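You operate a simulated robot arm through the tools that you are given. There is no shell and no other tool. Be economical: measure what you need, move in short steps, check, and stop when the job is done.

Carry out the task below with a simulated robot arm. There is one attempt and no reset: what you move stays moved.

TASK
Finish the half-wound label on the blue bottle, put it away and label the orange one.
Fine: the first goes into the grey tray, the second stays in the machine's socket, roller arm back; the third stays unlabelled.

Only the result counts: the job must be done as asked and must still hold three seconds after the hand-in. Knocking over, shifting, dropping, spilling or breaking anything else fails it.

THE ROBOT
A 6-joint arm with a two-finger parallel gripper, fixed in place. Base frame: the origin is at the foot of the arm, x ahead of it, y to its left, z up; the work surface is at about z = 0.776. Readings come in m, rad, newtons and seconds.
With the tool pointing down near the work surface it reaches from about 0.26 to 0.68 m from the base axis. Its first joint turns from -1.152 to 1.152 rad. Payload 2.9 kg.
Tool frame: the origin (TCP) lies between the finger pads and is the grasp point; the fingertips stand 0.03 m ahead of it; z points along the fingers, y is the line along which they close. The gripper opens to 0.11 m. The fingers are 0.02 m wide and 0.01 m thick; the gripper's body (0.048 by 0.112 m) begins 0.055 m behind the TCP.
Orientation is that of the tool frame in the base frame, as [roll, pitch, yaw] about the fixed x, y, z axes, in that order (R = Rz(yaw) Ry(pitch) Rx(roll)). With the fingers straight down and closing along the base's y, the tool's x points along the base's -x, its y along +y and its z along -z.

THE INTERFACE
- The arm moves only by the tool arm_command. Its argument "targets" is a list that holds one entry, the list of rows, each a list of 7 numbers: the shift along the tool's x, y, z in units of 40 mm (1.0 is 40 mm), then the turn, a rotation vector about the tool's x, y, z in units of 6 degrees (1.0 is 6 degrees), then the gripper command, from -1 (fully open) to 1 (shut), values between in proportion. In form: [[[tx, ty, tz, wx, wy, wz, gripper], ...]]. A call has 1 to 12 rows; each row shifts and turns the commanded pose from where the row before left it, along the tool's axes as they then stand. A call with a number of a shift or a turn outside -1 to 1 is refused whole. Each row takes 0.2 s and may step no farther than 0.05 m and 0.15 rad from the row before; otherwise, or with a gripper value out of range, the whole call is refused. Where a pose cannot be reached the arm comes as near as it can. A force on the tool above 50 N (or 10 N above the force at the start of the call, whichever is more), or a blocked arm, ends the call early, and 0.2 s more pass. Each finger travels about 0.108 m/s and halts on what it meets, pressing with about 44 N; the grip force reading is that of the motor and also rises with nothing between the fingers. The clock runs only during rows and for 0.2 s after the last one: add rows that do not move to give the fingers time. The reply holds the time, the measured pose of the TCP, the force on the tool along the base axes, the opening and the grip force, in the units named above and with some noise, and new pictures: "show" is both (left out), scene, wrist or none.
- Cameras (640 x 400 px; columns grow to the right, rows downward): "scene" is fixed at [0.072, 0.4349, 1.4116]; the picture's right is [-0.72, -0.70, 0.00], its down [-0.32, 0.33, -0.89] and it looks along [0.62, -0.64, -0.45] (base axes); focal length 334 px, centre (320, 200). "wrist" rides on the gripper at [-0.036, 0, -0.057] in the tool frame; the picture's right is [0.00, -1.00, 0.00], its down [0.97, 0.00, -0.24] and it looks along [0.24, 0.00, 0.97] (tool axes); focal length 218 px, centre (320, 200).
- probe_pixels(camera, pixels): for up to 12 pixels [column, row] of the newest picture of that camera ("zoom" is the newest enlarged one), the place [x, y, z] in the base frame of the surface seen there, good to about 0.002 m, but the place of the scene camera against the robot may be out by one fixed shift of up to 0.025 m in any direction. The clock stands still meanwhile.
- inspect(camera, box): a new picture of the part [left, top, right, bottom] of that camera's present view, enlarged. The clock stands still meanwhile.
- hand_in(): hands the job in; it is judged then, once.

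Work in short steps. Measure before you move; look again where a grasp or a placing could have gone wrong, and mend it. You have 80 turns and 120 pictures in all, those below and enlarged ones among them. Open the gripper and draw the arm clear of the work before you hand the job in, unless the task says otherwise; then end with one line.

The tools are called after ">>>" as name(argument=value, ...) on one line, values as JSON. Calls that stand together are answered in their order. arm_command: Moves the arm, as the interface text tells. Its arguments: {"type":"object","properties":{"targets":{"type":"array","items":{"type":"array","items":{"type":"array","items":{"type":"number"}}}},"show":{"type":"string","enum":["both","scene","wrist","none"]}},"required":["targets"]} The other tools are called the same way: probe_pixels (camera, pixels) gives the place of the surface under pixels of a picture; inspect (camera, box) takes an enlarged picture of a part of a camera's view; hand_in () hands the job in.

At the start:

```text
t: 0.0
eef_pos: [0.3562, -0.1095, 1.2205]
tcp_rot: [-3.141, 0.0, -3.142]
contact_force: [0.1, 0.6, 0.5]
grip_width: 0.1099
finger_force: 0.2
```

scene: 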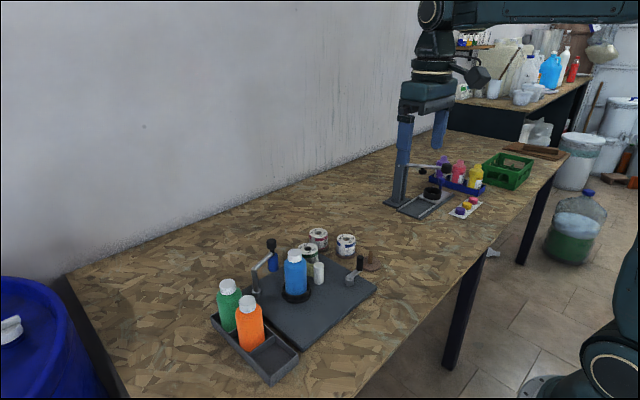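
wrist: 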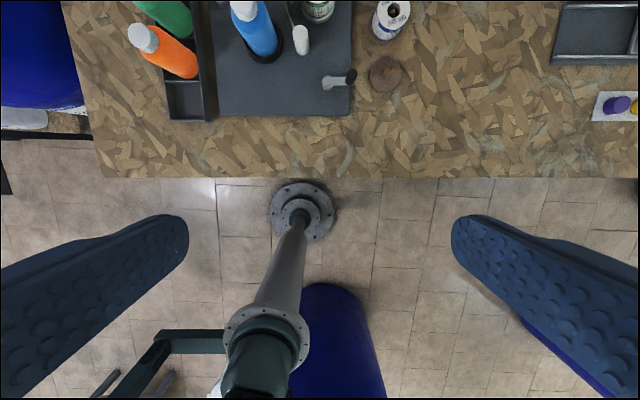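

The scene shows a labelling machine with the blue bottle in the socket around (295,275), and the orange and green bottles in the tray. I'll enlarge this area.

>>> inspect(camera="scene", box=[200, 220, 400, 390])

>>> inspect(camera="wrist", box=[80, 0, 440, 140])

```text
2.35 times, centred on (300, 305) of scene
```

zoom: 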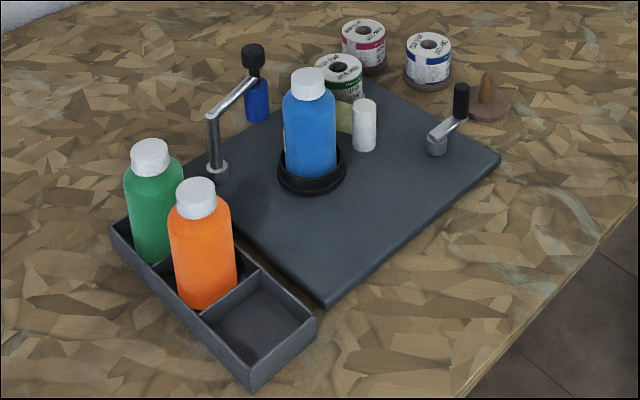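

```text
1.78 times, centred on (260, 70) of wrist
```

zoom: 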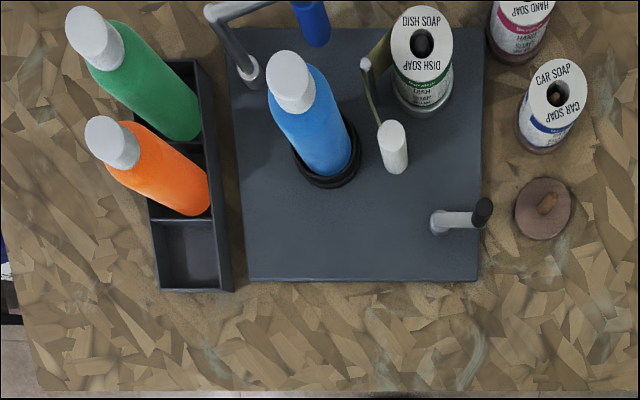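

Next I'll probe key points in the scene (blue bottle, crank, roller, tray).

>>> inspect(camera="scene", box=[240, 225, 390, 320])

>>> probe_pixels(camera="scene", pixels=[[295, 253], [295, 275], [249, 303], [228, 285], [270, 362], [319, 264], [360, 262], [350, 281], [271, 243], [253, 292], [310, 227], [320, 300]])

>>> probe_pixels(camera="wrist", pixels=[[242, 10], [145, 38], [302, 35], [328, 83], [350, 76], [185, 95], [270, 105], [388, 75], [318, 10], [395, 12]])

```text
4.21 times, centred on (315, 272) of scene
```

zoom: 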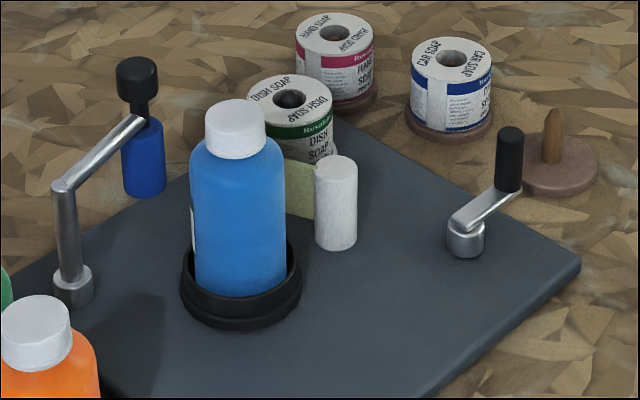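

```text
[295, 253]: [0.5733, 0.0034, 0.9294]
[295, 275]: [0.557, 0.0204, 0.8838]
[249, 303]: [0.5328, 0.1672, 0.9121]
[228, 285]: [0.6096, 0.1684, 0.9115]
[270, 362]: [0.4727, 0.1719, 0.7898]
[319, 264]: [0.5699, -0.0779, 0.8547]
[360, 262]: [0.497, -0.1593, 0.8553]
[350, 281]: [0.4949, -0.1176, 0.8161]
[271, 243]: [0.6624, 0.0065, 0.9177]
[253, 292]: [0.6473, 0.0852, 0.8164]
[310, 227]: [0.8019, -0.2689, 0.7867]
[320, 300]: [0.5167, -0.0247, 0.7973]
```

```text
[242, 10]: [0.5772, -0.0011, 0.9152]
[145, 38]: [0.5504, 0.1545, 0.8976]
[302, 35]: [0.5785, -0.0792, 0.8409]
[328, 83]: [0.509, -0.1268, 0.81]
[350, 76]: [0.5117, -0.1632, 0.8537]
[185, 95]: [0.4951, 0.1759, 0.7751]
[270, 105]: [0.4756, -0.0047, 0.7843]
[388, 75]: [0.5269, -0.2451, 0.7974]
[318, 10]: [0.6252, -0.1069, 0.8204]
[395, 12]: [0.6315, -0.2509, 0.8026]
```

Crank, press arm with blue roller, socket and tray all located. I'll move the wrist camera above the machine for a closer look.

>>> arm_command(targets=[[[-0.8, 0.6, 0.2, 0, 0, 0, -1], [-0.8, 0.6, 0.2, 0, 0, 0, -1], [-0.8, 0.6, 0.2, 0, 0, 0, -1], [-0.6, 0.6, 0.2, 0, 0, 0, -1], [0, 0, 0, 0, 0, 0, -1], [0, 0, 0, 0, 0, 0, -1]]])

```text
t: 1.4
eef_pos: [0.4757, -0.0151, 1.1899]
tcp_rot: [3.141, 0.001, 3.141]
contact_force: [0.1, -0.2, 1.1]
grip_width: 0.11
finger_force: 0.0
```

scene: 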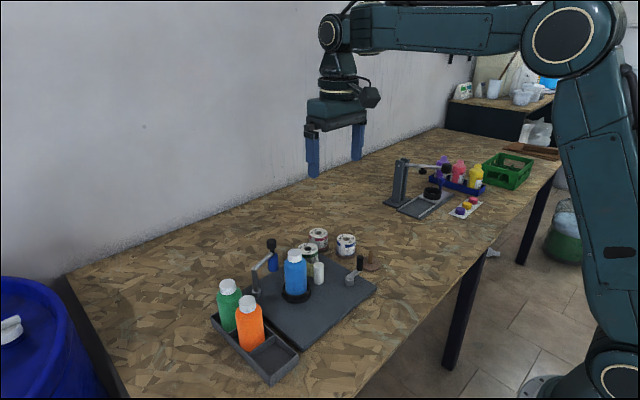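
wrist: 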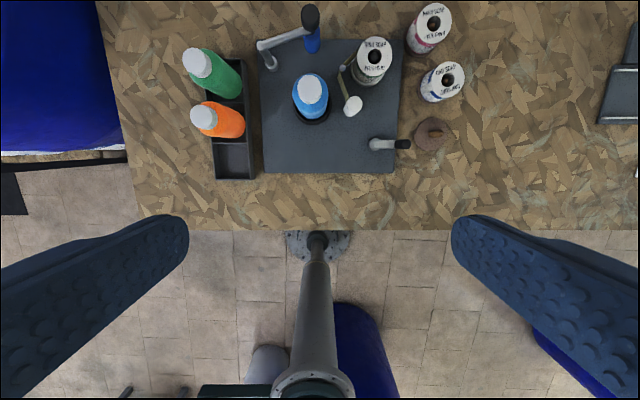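

>>> inspect(camera="wrist", box=[180, 0, 480, 190])

>>> probe_pixels(camera="wrist", pixels=[[310, 90], [311, 12], [312, 40], [265, 46], [351, 106], [376, 143], [402, 144], [197, 62], [203, 115], [233, 155], [374, 56], [345, 72]])

```text
2.11 times, centred on (330, 95) of wrist
```

zoom: 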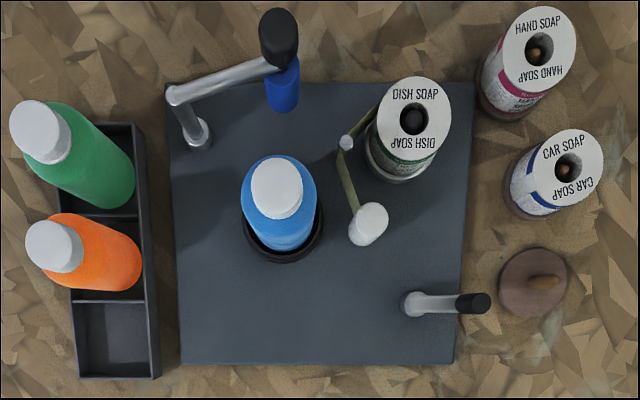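

```text
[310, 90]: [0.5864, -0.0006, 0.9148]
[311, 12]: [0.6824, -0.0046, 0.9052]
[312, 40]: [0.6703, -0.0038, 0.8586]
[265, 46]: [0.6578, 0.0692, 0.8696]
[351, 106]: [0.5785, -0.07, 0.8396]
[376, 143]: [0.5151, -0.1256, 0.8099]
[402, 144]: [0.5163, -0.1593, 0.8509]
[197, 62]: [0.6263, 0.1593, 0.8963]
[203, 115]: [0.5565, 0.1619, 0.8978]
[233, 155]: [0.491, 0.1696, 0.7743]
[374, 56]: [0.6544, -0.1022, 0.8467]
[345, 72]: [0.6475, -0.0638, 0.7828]
```

The geometry is clear, but I need to see the label on the far side of the bottle. I'll move the wrist camera beyond it, where it looks back slightly.

>>> arm_command(targets=[[[-1, 0.3, 0.5, 0, 0, 0, -1], [-1, 0.3, 0.5, 0, 0, 0, -1], [-1, 0.4, 0.5, 0, 0, 0, -1], [-0.9, 0.4, 0.5, 0, 0, 0, -1], [0, 0.3, 0.5, 0, 0, 0, -1], [0, 0, 0.5, 0, 0, 0, -1], [0, 0, 0, 0, 0, 0, -1]]], show="wrist")

```text
t: 3.0
eef_pos: [0.6326, 0.0531, 1.0686]
tcp_rot: [3.141, 0.0, -3.141]
contact_force: [0.6, 0.0, -0.1]
grip_width: 0.1102
finger_force: 0.1
```

wrist: 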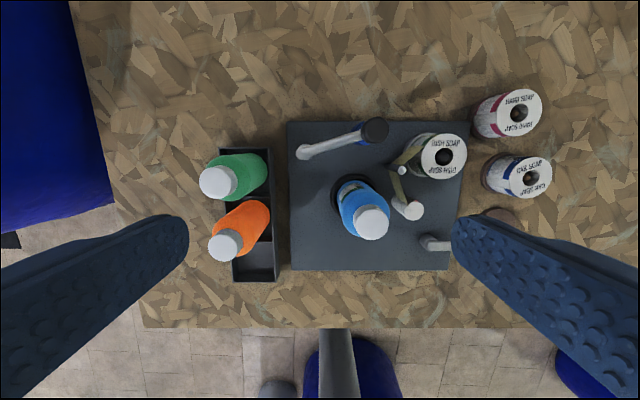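

>>> inspect(camera="wrist", box=[280, 110, 480, 270])

>>> probe_pixels(camera="wrist", pixels=[[372, 222], [375, 130], [303, 152], [407, 208], [428, 244], [223, 242], [216, 180], [255, 262], [444, 156], [355, 190], [340, 140], [238, 150]])

```text
2.50 times, centred on (380, 190) of wrist
```

zoom: 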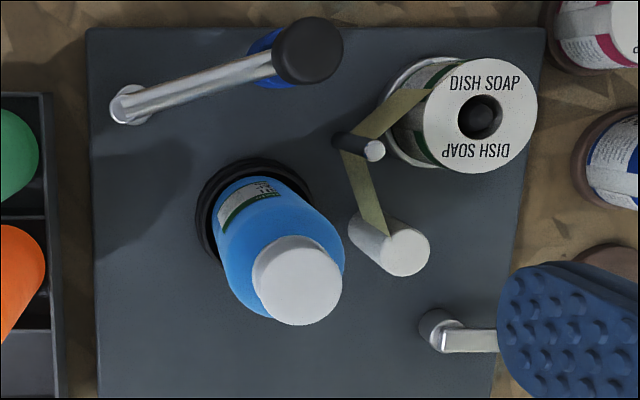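

```text
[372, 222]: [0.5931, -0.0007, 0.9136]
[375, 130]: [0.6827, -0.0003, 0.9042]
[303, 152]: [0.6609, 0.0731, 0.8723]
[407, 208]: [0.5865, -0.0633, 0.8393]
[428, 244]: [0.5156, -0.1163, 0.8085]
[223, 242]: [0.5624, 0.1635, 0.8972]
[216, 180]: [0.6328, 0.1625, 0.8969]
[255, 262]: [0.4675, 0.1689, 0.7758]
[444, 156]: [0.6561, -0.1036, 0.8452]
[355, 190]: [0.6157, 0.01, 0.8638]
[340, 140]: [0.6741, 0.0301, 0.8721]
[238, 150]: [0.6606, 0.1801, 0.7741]
```

I'll zoom on the bottle's label.

>>> inspect(camera="wrist", box=[330, 160, 430, 245])

>>> inspect(camera="scene", box=[255, 225, 335, 310])

```text
4.71 times, centred on (380, 202) of wrist
```

zoom: 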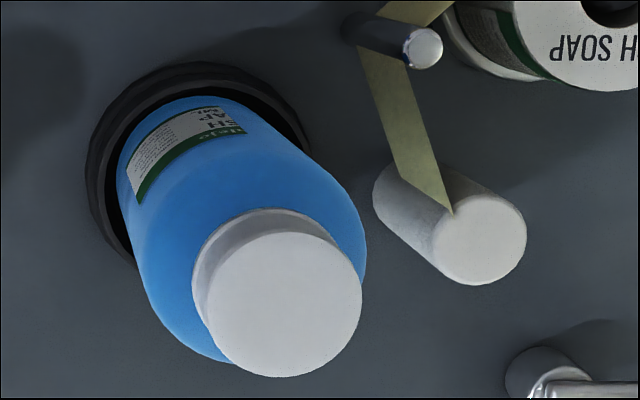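

```text
4.71 times, centred on (295, 268) of scene
```

zoom: 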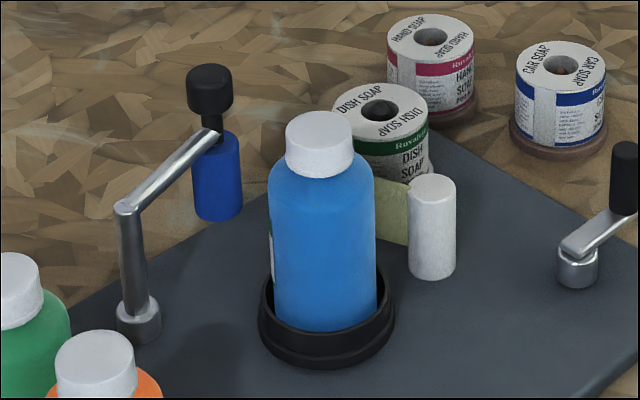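

The roller arm is back. Its knob is at about (0.683, -0.002, 0.905) and its pivot at (0.661, 0.074). I'll go above the knob before gripping it.

>>> arm_command(targets=[[[-0.6, -0.7, 0.4, 0, 0, 0, -0.2], [-0.65, -0.68, 0.5, 0, 0, 0, -0.2], [0, 0, 0.9, 0, 0, 0, -0.2], [0, 0, 0.9, 0, 0, 0, -0.2], [0, 0, 0, 0, 0, 0, -0.2], [0, 0, 0, 0, 0, 0, -0.2]]])

```text
t: 4.4
eef_pos: [0.6574, 0.0006, 0.9589]
tcp_rot: [3.14, -0.001, 3.141]
contact_force: [0.4, 0.6, 0.8]
grip_width: 0.0665
finger_force: 0.0
out of reach, approached as far as the arm can: row 1, 2
```

scene: 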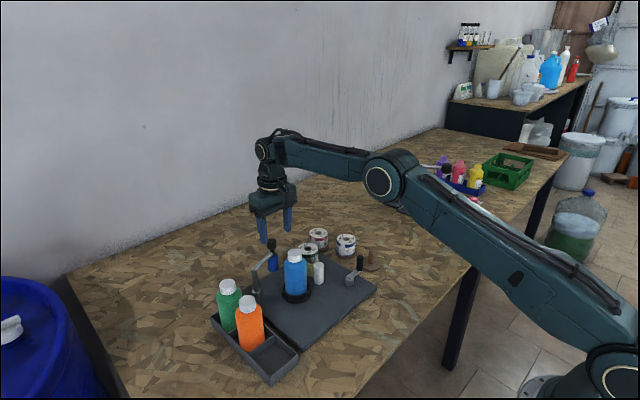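
wrist: 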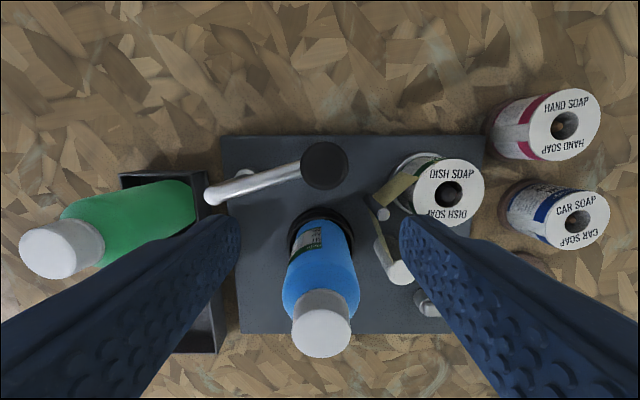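

The reach was limited higher up. I'll try moving further in x now that the arm is lower, and measure the knob again.

>>> arm_command(targets=[[[-0.6, -0.06, 0.1, 0, 0, 0, -0.2], [0, 0, 0, 0, 0, 0, -0.2], [0, 0, 0, 0, 0, 0, -0.2]]], show="wrist")

>>> inspect(camera="wrist", box=[200, 100, 480, 380])

```text
t: 5.2
eef_pos: [0.6755, -0.0003, 0.9541]
tcp_rot: [-3.141, 0.001, 3.141]
contact_force: [0.3, -0.6, -0.3]
grip_width: 0.066
finger_force: 0.0
out of reach, approached as far as the arm can: row 1
```

wrist: 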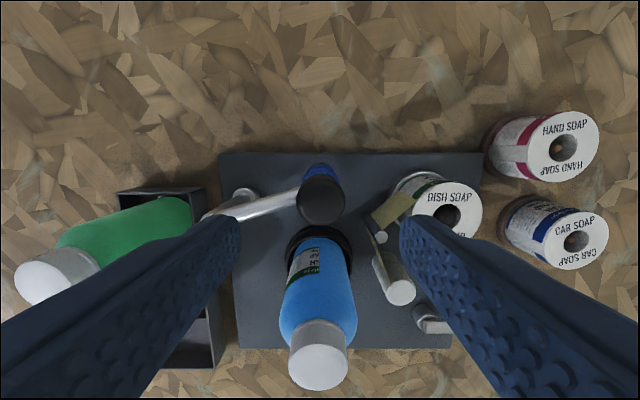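

```text
1.43 times, centred on (340, 240) of wrist
```

zoom: 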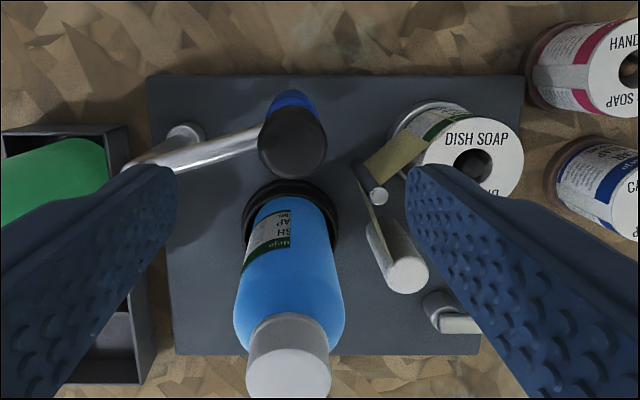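

Reach here ends near x=0.676. I'll probe the knob, bottle cap and lower parts precisely.

>>> probe_pixels(camera="wrist", pixels=[[320, 205], [320, 192], [320, 185], [300, 205], [342, 205], [318, 368], [296, 368], [345, 368], [318, 348], [318, 385], [270, 200], [402, 290]])

```text
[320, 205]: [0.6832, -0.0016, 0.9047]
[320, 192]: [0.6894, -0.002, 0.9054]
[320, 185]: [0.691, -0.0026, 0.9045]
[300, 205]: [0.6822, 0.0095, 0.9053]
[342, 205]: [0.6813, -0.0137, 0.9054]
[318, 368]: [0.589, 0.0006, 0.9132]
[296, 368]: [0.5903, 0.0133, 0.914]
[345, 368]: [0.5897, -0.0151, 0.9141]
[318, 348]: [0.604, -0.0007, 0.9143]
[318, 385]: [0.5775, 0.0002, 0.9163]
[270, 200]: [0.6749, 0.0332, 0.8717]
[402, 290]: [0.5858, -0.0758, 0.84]
```

Knob centre is (0.682, -0.002), top 0.905. Descend to z≈0.910 at maximum x and grip.

>>> arm_command(targets=[[[-0.12, -0.04, 0.5, 0, 0, 0, -0.2], [-0.05, 0, 0.5, 0, 0, 0, -0.2], [0, 0, 0, 0, 0, 0, -0.2], [0, 0, 0, 0, 0, 0, 1], [0, 0, 0, 0, 0, 0, 1], [0, 0, 0, 0, 0, 0, 1]]])

```text
t: 6.6
eef_pos: [0.6796, -0.0011, 0.915]
tcp_rot: [3.142, 0.002, -3.138]
contact_force: [-2.1, 16.2, -1.1]
grip_width: 0.0254
finger_force: 44.9
out of reach, approached as far as the arm can: row 2
```

scene: 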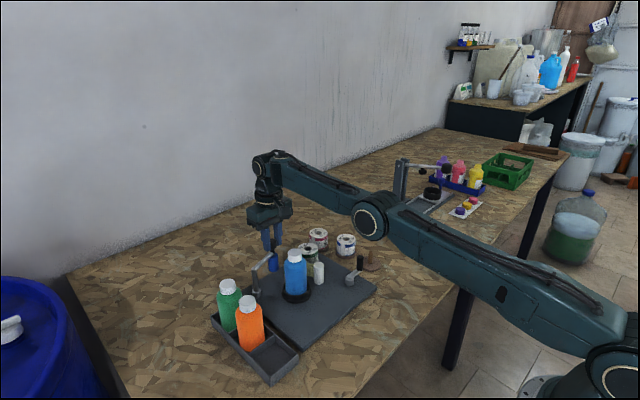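
wrist: 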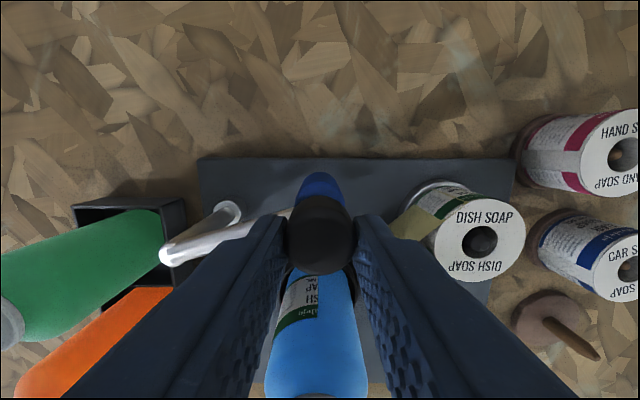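

Gripped (width 0.025). Now I'll swing the roller arm clockwise around its pivot towards the bottle, checking force.

>>> arm_command(targets=[[[0.245, -0.05, 0, 0, 0, 0.3, 1], [0.275, -0.02, 0, 0, 0, 0.3, 1], [0.275, 0.02, 0, 0, 0, 0.3, 1], [0, 0, 0, 0, 0, 0, 1]]])

```text
t: 7.6
eef_pos: [0.6471, -0.0035, 0.9148]
tcp_rot: [-3.139, 0.002, 3.05]
contact_force: [9.3, 19.0, -8.4]
grip_width: 0.0248
finger_force: 44.7
```

scene: 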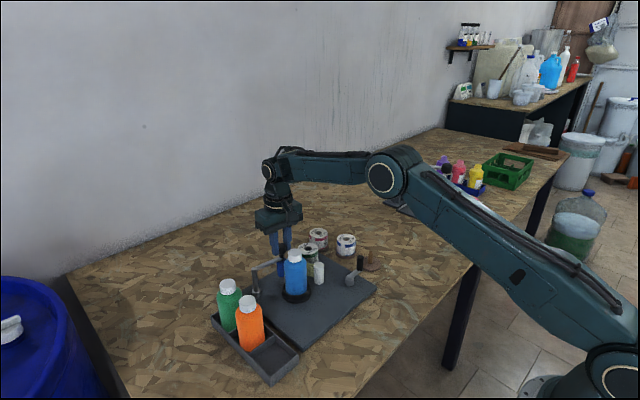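
wrist: 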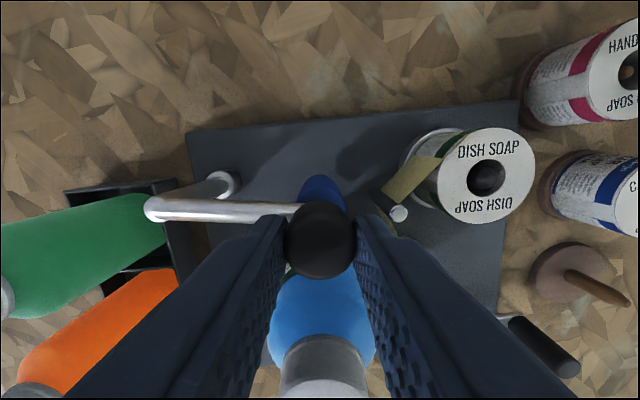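

The arm swings with the grip (knob now at x≈0.647). I'll continue in smaller steps until the roller touches the bottle.

>>> arm_command(targets=[[[0.2, 0.06, 0, 0, 0, 0.2, 1], [0.1, 0.06, 0, 0, 0, 0.1, 1], [0, 0, 0, 0, 0, 0, 1]]])

>>> inspect(camera="scene", box=[240, 215, 350, 315])

```text
t: 8.4
eef_pos: [0.6347, -0.0022, 0.9154]
tcp_rot: [-3.14, -0.002, 3.008]
contact_force: [2.2, -7.6, -1.4]
grip_width: 0.0255
finger_force: 44.9
```

scene: 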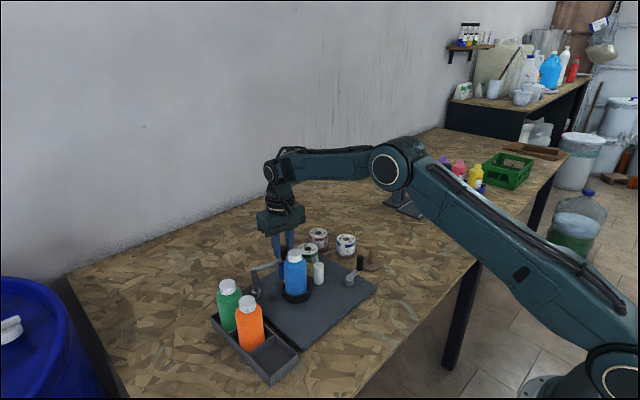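
wrist: 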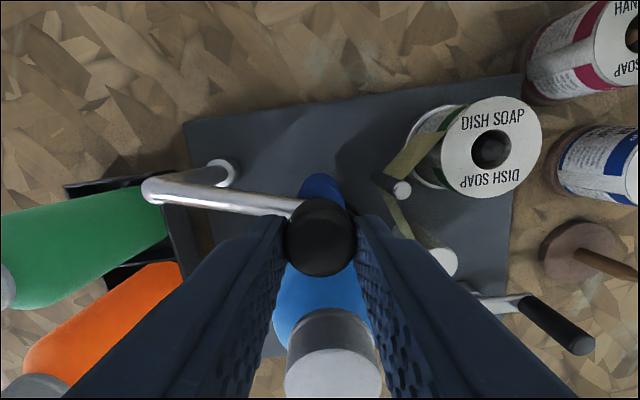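

```text
4.00 times, centred on (295, 265) of scene
```

zoom: 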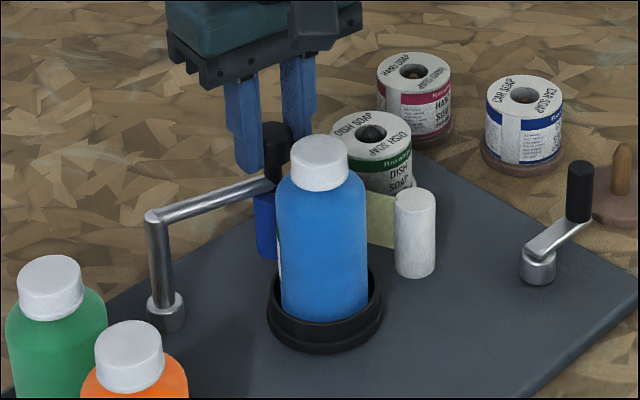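

The roller is nearly touching the bottle. A little further, watching the force.

>>> arm_command(targets=[[[0.08, 0.02, 0, 0, 0, 0.1, 1], [0.08, 0.03, 0, 0, 0, 0.1, 1], [0, 0, 0, 0, 0, 0, 1]]], show="wrist")

>>> inspect(camera="scene", box=[260, 230, 330, 310])

```text
t: 9.2
eef_pos: [0.6283, -0.0, 0.9146]
tcp_rot: [-3.141, -0.002, 2.986]
contact_force: [-6.9, -24.5, -1.0]
grip_width: 0.0252
finger_force: 45.1
```

wrist: 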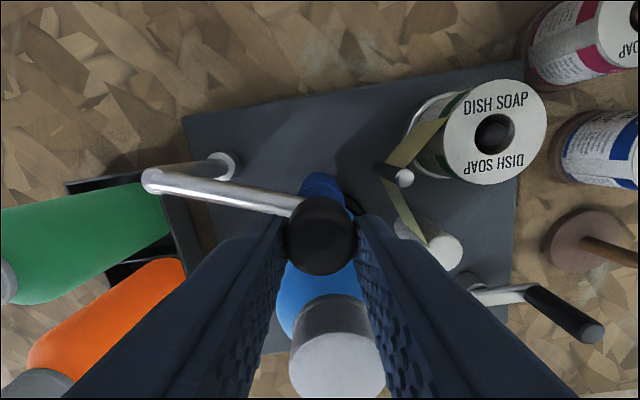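

```text
5.00 times, centred on (295, 270) of scene
```

zoom: 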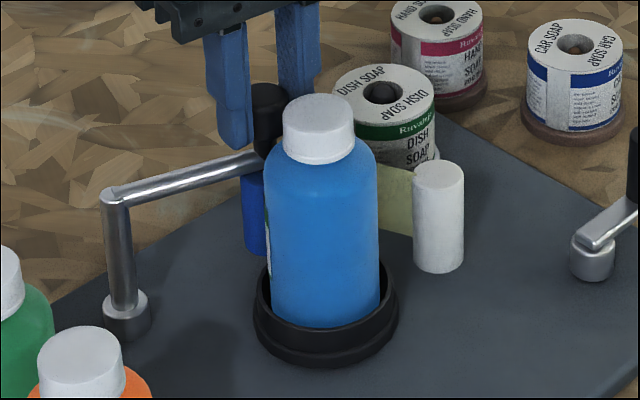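

Lateral force −24 N suggests I drifted about a millimetre too far in +y. I'll correct that and press a bit more.

>>> arm_command(targets=[[[0.0, -0.03, 0, 0, 0, 0, 1], [0.06, 0.0, 0, 0, 0, 0, 1], [0, 0, 0, 0, 0, 0, 1]]], show="none")

```text
t: 10.0
eef_pos: [0.627, 0.0019, 0.9153]
tcp_rot: [-3.141, 0.001, 2.994]
contact_force: [-1.2, -19.4, -8.4]
grip_width: 0.0255
finger_force: 45.1
```

No hard contact yet in x; advance another 4 mm along the arc.

>>> arm_command(targets=[[[0.06, -0.01, 0, 0, 0, 0.05, 1], [0.06, 0.0, 0, 0, 0, 0.05, 1], [0, 0, 0, 0, 0, 0, 1]]], show="none")

>>> inspect(camera="scene", box=[260, 230, 330, 310])

>>> inspect(camera="wrist", box=[240, 150, 400, 310])

```text
t: 10.8
eef_pos: [0.6237, 0.0019, 0.9147]
tcp_rot: [3.14, 0.005, 2.985]
contact_force: [16.8, -13.0, -13.2]
grip_width: 0.025
finger_force: 45.3
```

```text
5.00 times, centred on (295, 270) of scene
```

zoom: 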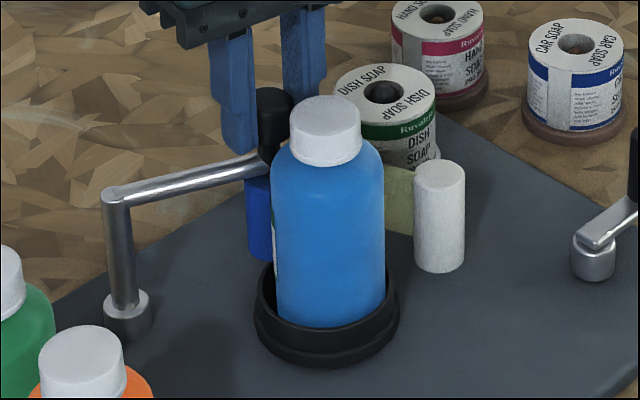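

```text
2.50 times, centred on (320, 230) of wrist
```

zoom: 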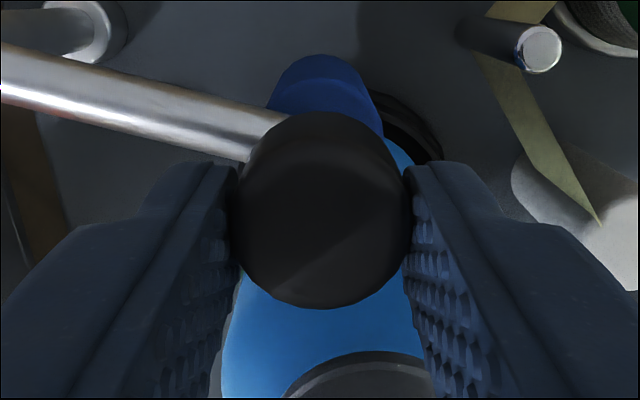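

Contact: the bottle shifted a hair in its loose socket and the force is 17 N. I'll release the knob, rise, and see whether the arm stays.

>>> arm_command(targets=[[[-0.03, 0, 0, 0, 0, 0, 1], [0, 0, 0, 0, 0, 0, 0.1], [0, 0, 0, 0, 0, 0, 0.1], [0, 0, -0.8, 0, 0, 0, 0.1], [0, 0, -0.8, 0, 0, 0, 0.1], [0, 0, -0.8, 0, 0, -0.7, 0.1], [0.5, 0, -0.6, 0, 0, -0.7, 0], [0, 0, 0, 0, 0, 0, 0]]])

>>> inspect(camera="wrist", box=[220, 140, 480, 340])

```text
t: 12.6
eef_pos: [0.6047, 0.0025, 1.0352]
tcp_rot: [-3.141, -0.002, 3.132]
contact_force: [0.1, 1.0, -0.2]
grip_width: 0.0552
finger_force: 0.1
```

scene: 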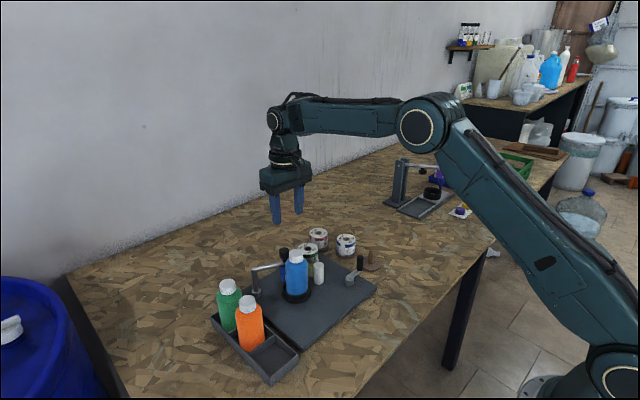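
wrist: 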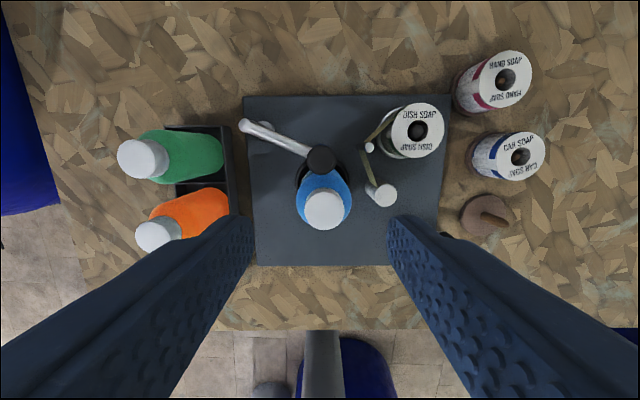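

```text
2.00 times, centred on (350, 240) of wrist
```

zoom: 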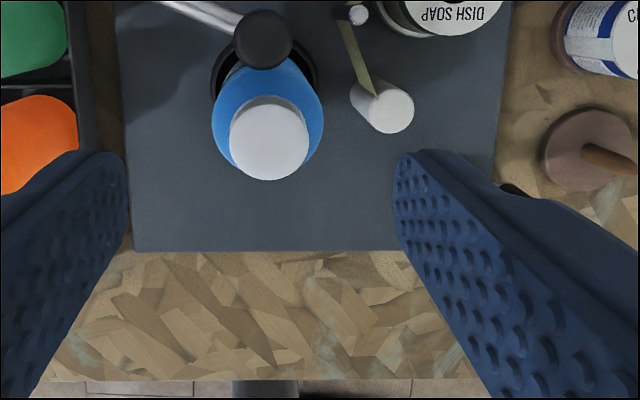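

The roller stays against the bottle. Now I'll go to the crank and measure its handle from above.

>>> arm_command(targets=[[[0.8, -0.8, 0, 0, 0, 0, 0], [0.8, -0.8, 0, 0, 0, 0, 0], [0.8, -0.8, 0, 0, 0, 0, 0], [0.7, -0.8, 0, 0, 0, 0, 0], [0, -0.6, 0.8, 0, 0, 0, 0], [0, 0, 0, 0, 0, 0, 0]]], show="wrist")

>>> inspect(camera="wrist", box=[220, 80, 400, 220])

```text
t: 14.0
eef_pos: [0.4759, -0.149, 1.0023]
tcp_rot: [-3.14, 0.0, 3.131]
contact_force: [0.4, 0.7, -0.3]
grip_width: 0.0552
finger_force: 0.1
```

wrist: 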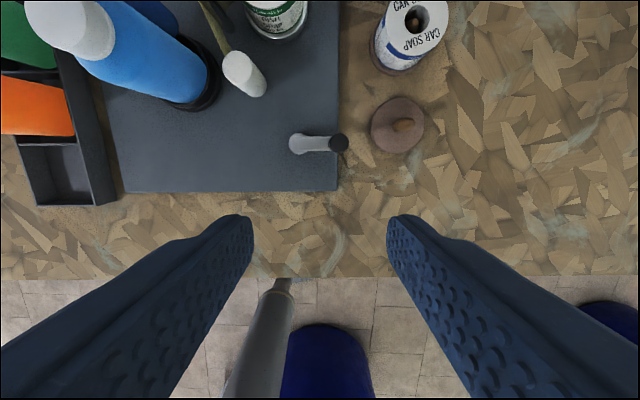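

```text
2.86 times, centred on (310, 150) of wrist
```

zoom: 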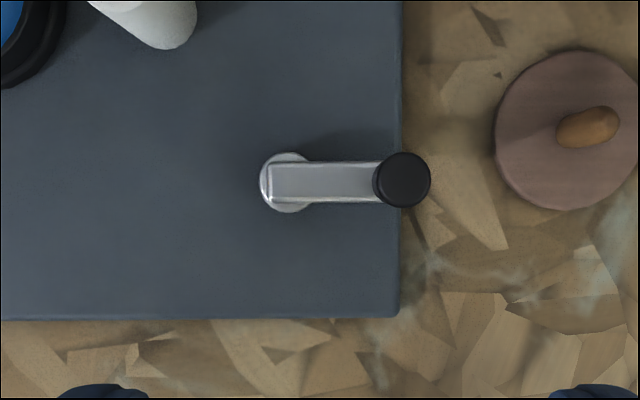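

I'll probe the crank points in the zoomed picture.

>>> probe_pixels(camera="zoom", pixels=[[403, 180], [428, 180], [378, 180], [403, 156], [403, 203], [290, 182], [264, 182], [290, 156], [290, 208], [340, 182], [580, 130], [590, 118]])

```text
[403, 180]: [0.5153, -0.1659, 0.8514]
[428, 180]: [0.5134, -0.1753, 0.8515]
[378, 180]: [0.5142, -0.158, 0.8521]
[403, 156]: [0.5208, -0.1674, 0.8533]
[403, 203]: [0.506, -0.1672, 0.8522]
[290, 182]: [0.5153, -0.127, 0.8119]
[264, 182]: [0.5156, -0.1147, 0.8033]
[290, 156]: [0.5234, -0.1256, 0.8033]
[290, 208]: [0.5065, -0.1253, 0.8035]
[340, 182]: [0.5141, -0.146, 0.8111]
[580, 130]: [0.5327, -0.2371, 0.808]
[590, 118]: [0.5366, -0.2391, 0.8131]
```

Handle centre (0.514, −0.1665, top 0.852), pivot (0.515, −0.1255), radius 0.041. I'll descend and grip the handle.

>>> arm_command(targets=[[[-0.5, -0.22, 0.6, 0, 0, 0, 0.1], [-0.45, -0.22, 0.8, 0, 0, 0, 0.1], [0, 0, 0.9, 0, 0, 0, 0.1], [0, 0, 0.9, 0, 0, 0, 0.1], [0, 0, 0.5, 0, 0, 0, 0.1], [0, 0, 0, 0, 0, 0, 0.1], [0, 0, 0, 0, 0, 0, 1], [0, 0, 0, 0, 0, 0, 1], [0, 0, 0, 0, 0, 0, 1]]])

```text
t: 16.0
eef_pos: [0.5164, -0.1676, 0.8555]
tcp_rot: [-3.138, 0.0, 3.123]
contact_force: [-1.4, -29.9, -10.0]
grip_width: 0.0175
finger_force: 45.2
```

scene: 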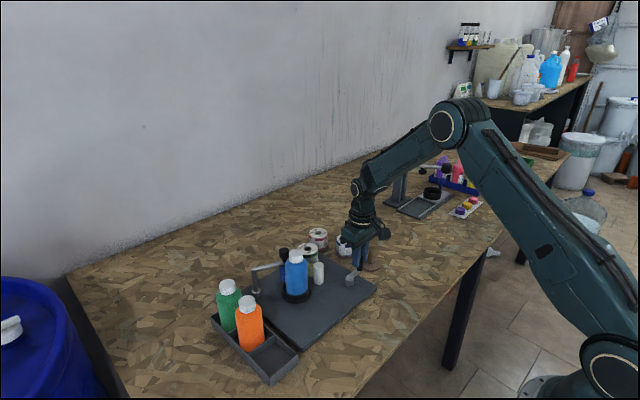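
wrist: 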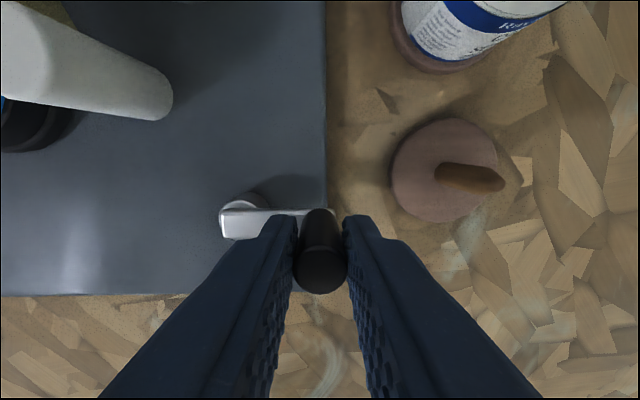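

Handle gripped; the −30 N side force says the handle lies ~2 mm further in −y, so I correct. Then a small 30° counter-clockwise test turn, checking what the label does.

>>> arm_command(targets=[[[0, -0.05, 0, 0, 0, 0, 1], [-0.18, 0.015, 0, 0, 0, 0, 1], [-0.178, 0.048, 0, 0, 0, 0, 1], [-0.165, 0.078, 0, 0, 0, 0, 1], [0, 0, 0, 0, 0, 0, 1]]], show="wrist")

>>> inspect(camera="scene", box=[260, 230, 330, 310])

```text
t: 17.2
eef_pos: [0.5386, -0.1637, 0.8568]
tcp_rot: [-3.139, 0.003, 3.125]
contact_force: [4.3, -29.5, -3.6]
grip_width: 0.0173
finger_force: 44.5
```

wrist: 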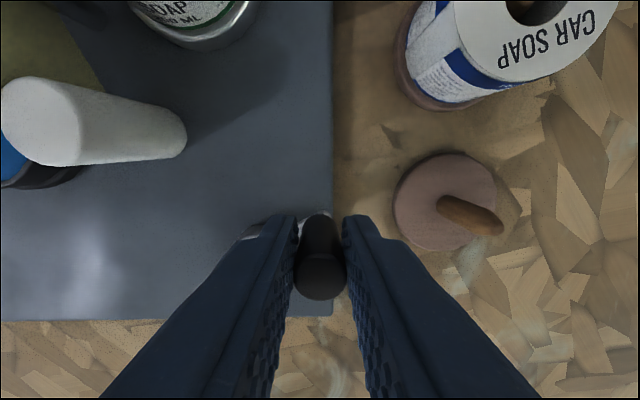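

```text
5.00 times, centred on (295, 270) of scene
```

zoom: 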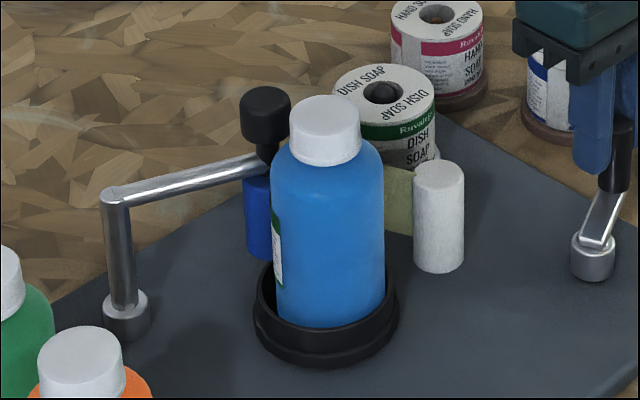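

The bottle turns counter-clockwise with the crank and the label's leading edge moves towards the camera – right direction. Continue to crank angle 0°.

>>> arm_command(targets=[[[-0.178, 0.11, 0, 0, 0, 0, 1], [-0.148, 0.153, 0, 0, 0, 0, 1], [-0.11, 0.19, 0, 0, 0, 0, 1], [-0.068, 0.21, 0, 0, 0, 0, 1], [-0.022, 0.218, 0, 0, 0, 0, 1], [0, 0, 0, 0, 0, 0, 1]]], show="wrist")

>>> inspect(camera="scene", box=[260, 230, 330, 310])

```text
t: 18.6
eef_pos: [0.5588, -0.1248, 0.8569]
tcp_rot: [-3.141, 0.0, 3.13]
contact_force: [1.1, -7.0, 14.5]
grip_width: 0.0168
finger_force: 44.9
```

wrist: 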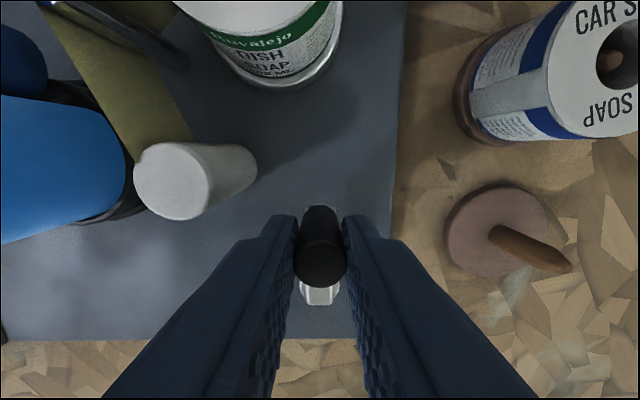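

```text
5.00 times, centred on (295, 270) of scene
```

zoom: 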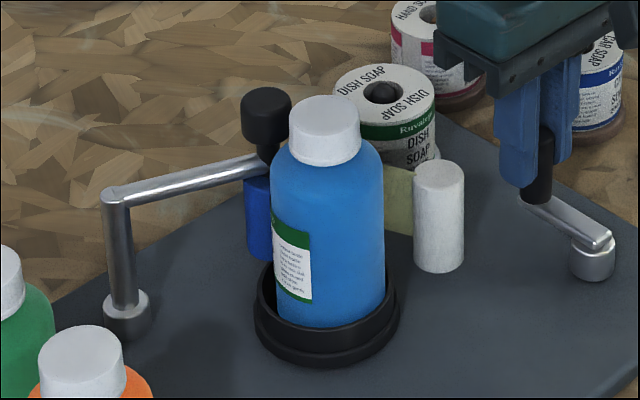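

Works well: roughly 1:1 turning, forces low. Continue through the next 96° of crank.

>>> arm_command(targets=[[[0.022, 0.218, 0, 0, 0, 0, 1], [0.068, 0.21, 0, 0, 0, 0, 1], [0.11, 0.19, 0, 0, 0, 0, 1], [0.148, 0.163, 0, 0, 0, 0, 1], [0.178, 0.13, 0, 0, 0, 0, 1], [0.2, 0.092, 0, 0, 0, 0, 1], [0.215, 0.055, 0, 0, 0, 0, 1], [0.11, 0.006, 0, 0, 0, 0, 1], [0, 0, 0, 0, 0, 0, 1]]], show="wrist")

>>> inspect(camera="scene", box=[260, 230, 330, 310])

```text
t: 20.6
eef_pos: [0.5175, -0.0832, 0.8562]
tcp_rot: [-3.142, 0.005, 3.131]
contact_force: [9.7, -10.8, 18.7]
grip_width: 0.0173
finger_force: 45.3
```

wrist: 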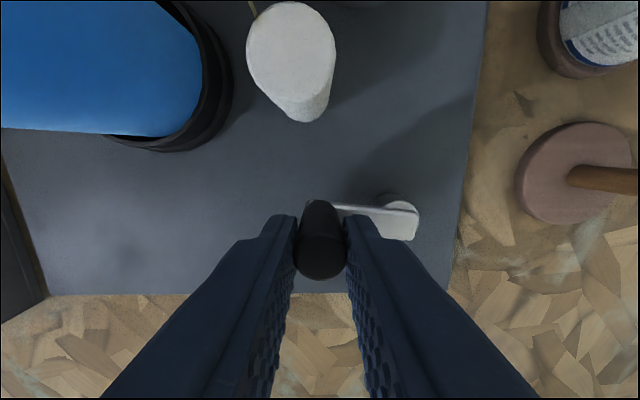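

```text
5.00 times, centred on (295, 270) of scene
```

zoom: 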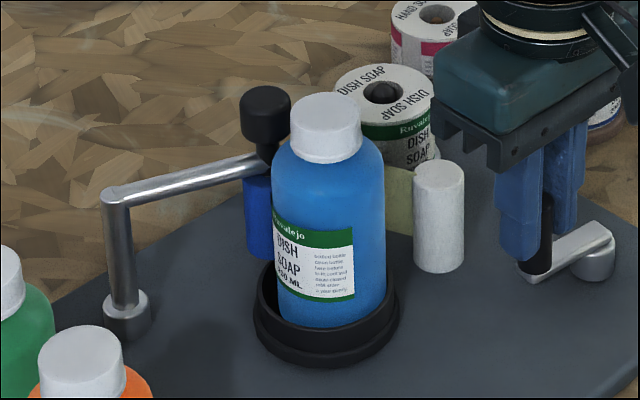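

The DISH SOAP text is showing; the leading edge is now facing the camera. Continue another quarter turn.

>>> arm_command(targets=[[[0.218, -0.022, 0, 0, 0, 0, 1], [0.21, -0.068, 0, 0, 0, 0, 1], [0.19, -0.11, 0, 0, 0, 0, 1], [0.163, -0.148, 0, 0, 0, 0, 1], [0.13, -0.178, 0, 0, 0, 0, 1], [0.092, -0.2, 0, 0, 0, 0, 1], [0.055, -0.215, 0, 0, 0, 0, 1], [0.005, -0.11, 0, 0, 0, 0, 1], [0, 0, 0, 0, 0, 0, 1]]], show="wrist")

>>> inspect(camera="scene", box=[260, 230, 330, 310])

```text
t: 21.7
eef_pos: [0.4834, -0.0918, 0.8551]
tcp_rot: [3.13, -0.003, -3.134]
contact_force: [-5.6, 5.8, 4.0]
grip_width: 0.0178
finger_force: 44.7
stopped in row 5: the force on the tool passed its limit (the readings are from after the stop); the commanded pose is now the measured one
```

wrist: 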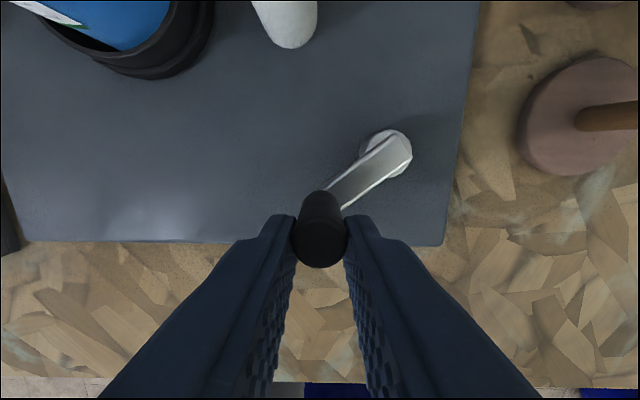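

```text
5.00 times, centred on (295, 270) of scene
```

zoom: 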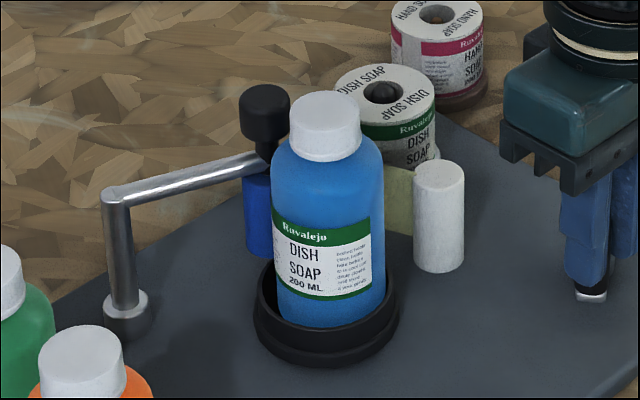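

The call stopped on force; the handle seems to have slid a few mm in the pads. Probing handle and pivot to re-centre.

>>> probe_pixels(camera="wrist", pixels=[[321, 245], [321, 258], [321, 232], [388, 150], [375, 160], [400, 140]])

>>> inspect(camera="wrist", box=[270, 120, 430, 280])

```text
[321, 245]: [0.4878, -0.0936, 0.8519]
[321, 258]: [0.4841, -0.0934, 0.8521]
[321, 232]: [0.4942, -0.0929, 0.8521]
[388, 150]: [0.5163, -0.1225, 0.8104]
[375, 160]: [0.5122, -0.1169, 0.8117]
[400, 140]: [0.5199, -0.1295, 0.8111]
```

```text
2.50 times, centred on (350, 200) of wrist
```

zoom: 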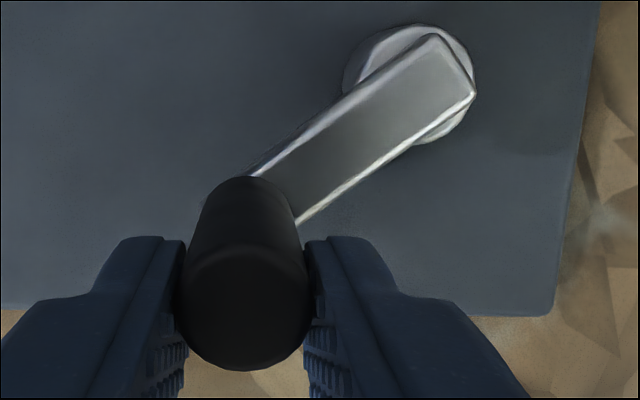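

Handle is at (0.488, −0.0935), i.e. 4.5 mm off in the pads. I'll open slightly, re-centre and regrip.

>>> arm_command(targets=[[[0, 0, 0, 0, 0, 0, 0.4], [0, 0, 0, 0, 0, 0, 0.4], [-0.11, -0.04, 0.05, 0, 0, 0, 0.4], [0, 0, 0, 0, 0, 0, 0.4], [0, 0, 0, 0, 0, 0, 1], [0, 0, 0, 0, 0, 0, 1]]], show="wrist")

```text
t: 23.1
eef_pos: [0.4866, -0.0929, 0.8542]
tcp_rot: [3.129, -0.005, -3.132]
contact_force: [-6.9, 11.3, 2.5]
grip_width: 0.0178
finger_force: 44.9
```

wrist: 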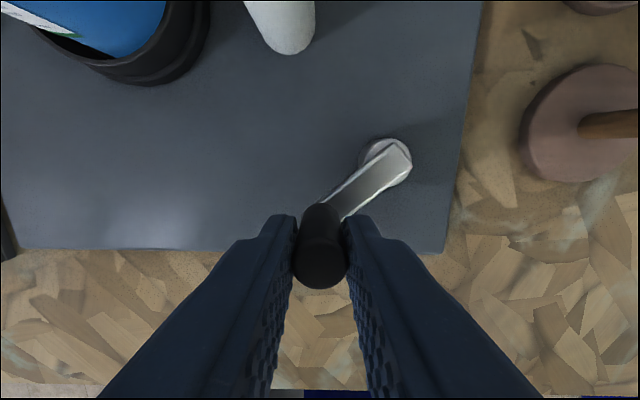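

Centred again. Continue along the circle from 133° to 181°.

>>> arm_command(targets=[[[0.145, -0.168, 0, 0, 0, 0, 1], [0.108, -0.195, 0, 0, 0, 0, 1], [0.065, -0.212, 0, 0, 0, 0, 1], [0.02, -0.22, 0, 0, 0, 0, 1], [0, 0, 0, 0, 0, 0, 1]]], show="wrist")

>>> inspect(camera="scene", box=[260, 230, 330, 310])

```text
t: 24.3
eef_pos: [0.475, -0.1267, 0.8547]
tcp_rot: [3.129, 0.001, -3.134]
contact_force: [-3.0, 9.4, 1.6]
grip_width: 0.0173
finger_force: 44.6
```

wrist: 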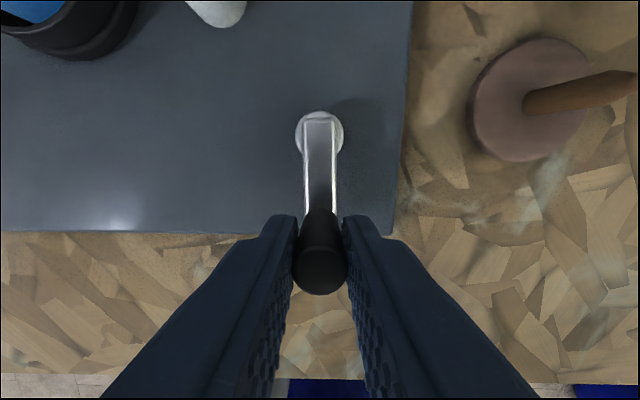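

```text
5.00 times, centred on (295, 270) of scene
```

zoom: 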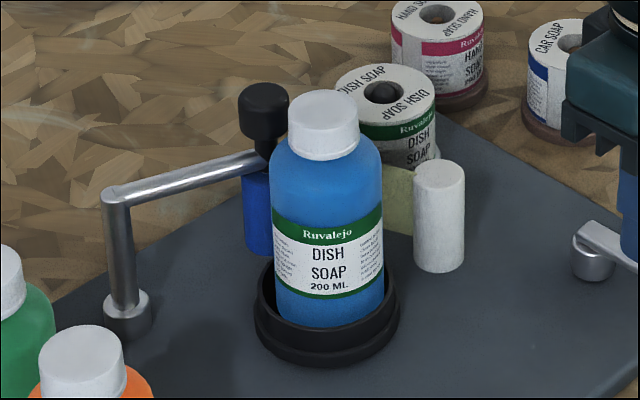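

The label centre now faces the camera; the trailing edge should be near the left silhouette. I'll turn 36° more and look for it.

>>> arm_command(targets=[[[-0.028, -0.222, 0, 0, 0, 0, 1], [-0.072, -0.21, 0, 0, 0, 0, 1], [-0.115, -0.19, 0, 0, 0, 0, 1], [0, 0, 0, 0, 0, 0, 1]]], show="none")

>>> inspect(camera="scene", box=[260, 230, 330, 310])

```text
t: 25.3
eef_pos: [0.4838, -0.151, 0.8544]
tcp_rot: [3.128, -0.005, -3.134]
contact_force: [-6.6, 6.3, 6.0]
grip_width: 0.0172
finger_force: 45.2
```

```text
5.00 times, centred on (295, 270) of scene
```

zoom: 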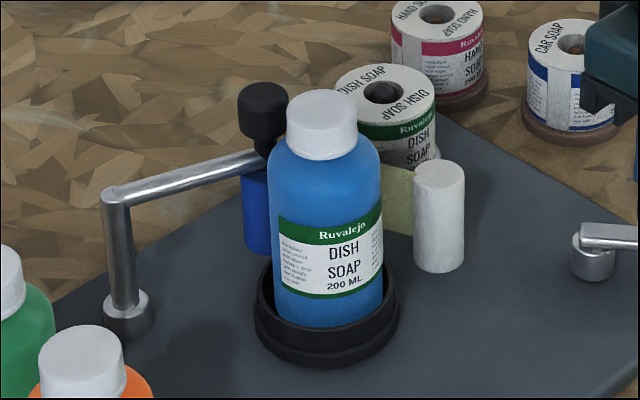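

The trailing edge with a blue gap is visible: the label is finished. I release the crank, rise and go above the roller knob.

>>> arm_command(targets=[[[0, 0, 0, 0, 0, 0, 0.3], [0, 0, 0, 0, 0, 0, 0.1], [0, 0, -0.9, 0, 0, 0, 0.1], [0, 0, -0.9, 0, 0, 0, 0.1], [0, 0, -0.9, 0, 0, 0, 0.1], [-0.7, 0.75, -0.3, 0, 0, 0, 0.1], [-0.7, 0.75, 0, 0, 0, 0, 0.1], [-0.7, 0.75, 0, 0, 0, 0, 0.1], [-0.7, 0.75, 0, 0, 0, 0, 0.1], [-0.7, 0.75, 0, 0, 0, 0, 0.1], [0, 0, 0, 0, 0, 0, 0.1]]], show="wrist")

>>> inspect(camera="wrist", box=[240, 120, 400, 300])

```text
t: 27.7
eef_pos: [0.6213, -0.0028, 0.9757]
tcp_rot: [3.13, -0.001, -3.134]
contact_force: [0.6, -0.4, -0.2]
grip_width: 0.0495
finger_force: 0.2
```

wrist: 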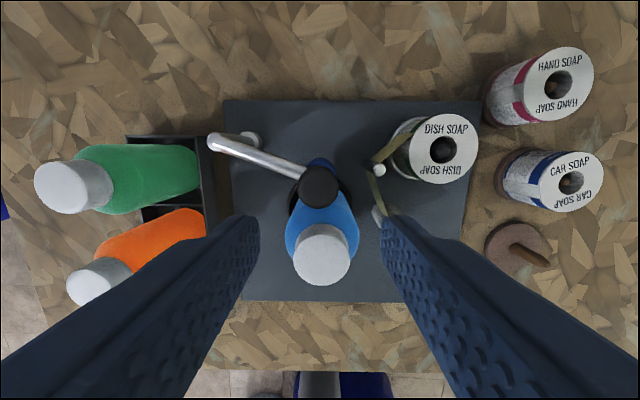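

```text
2.22 times, centred on (320, 210) of wrist
```

zoom: 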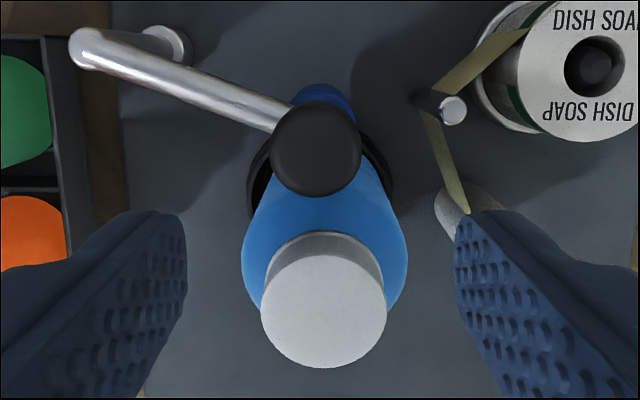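

>>> probe_pixels(camera="zoom", pixels=[[315, 150], [275, 150], [355, 150], [315, 185], [325, 310], [265, 310], [383, 310], [325, 362], [88, 48]])

```text
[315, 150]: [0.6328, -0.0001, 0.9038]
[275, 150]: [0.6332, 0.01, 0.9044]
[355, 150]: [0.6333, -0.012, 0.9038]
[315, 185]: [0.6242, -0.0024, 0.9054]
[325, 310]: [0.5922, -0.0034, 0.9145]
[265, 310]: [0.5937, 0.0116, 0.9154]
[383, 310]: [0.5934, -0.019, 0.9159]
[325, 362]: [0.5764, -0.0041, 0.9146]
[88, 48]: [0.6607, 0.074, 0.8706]
```

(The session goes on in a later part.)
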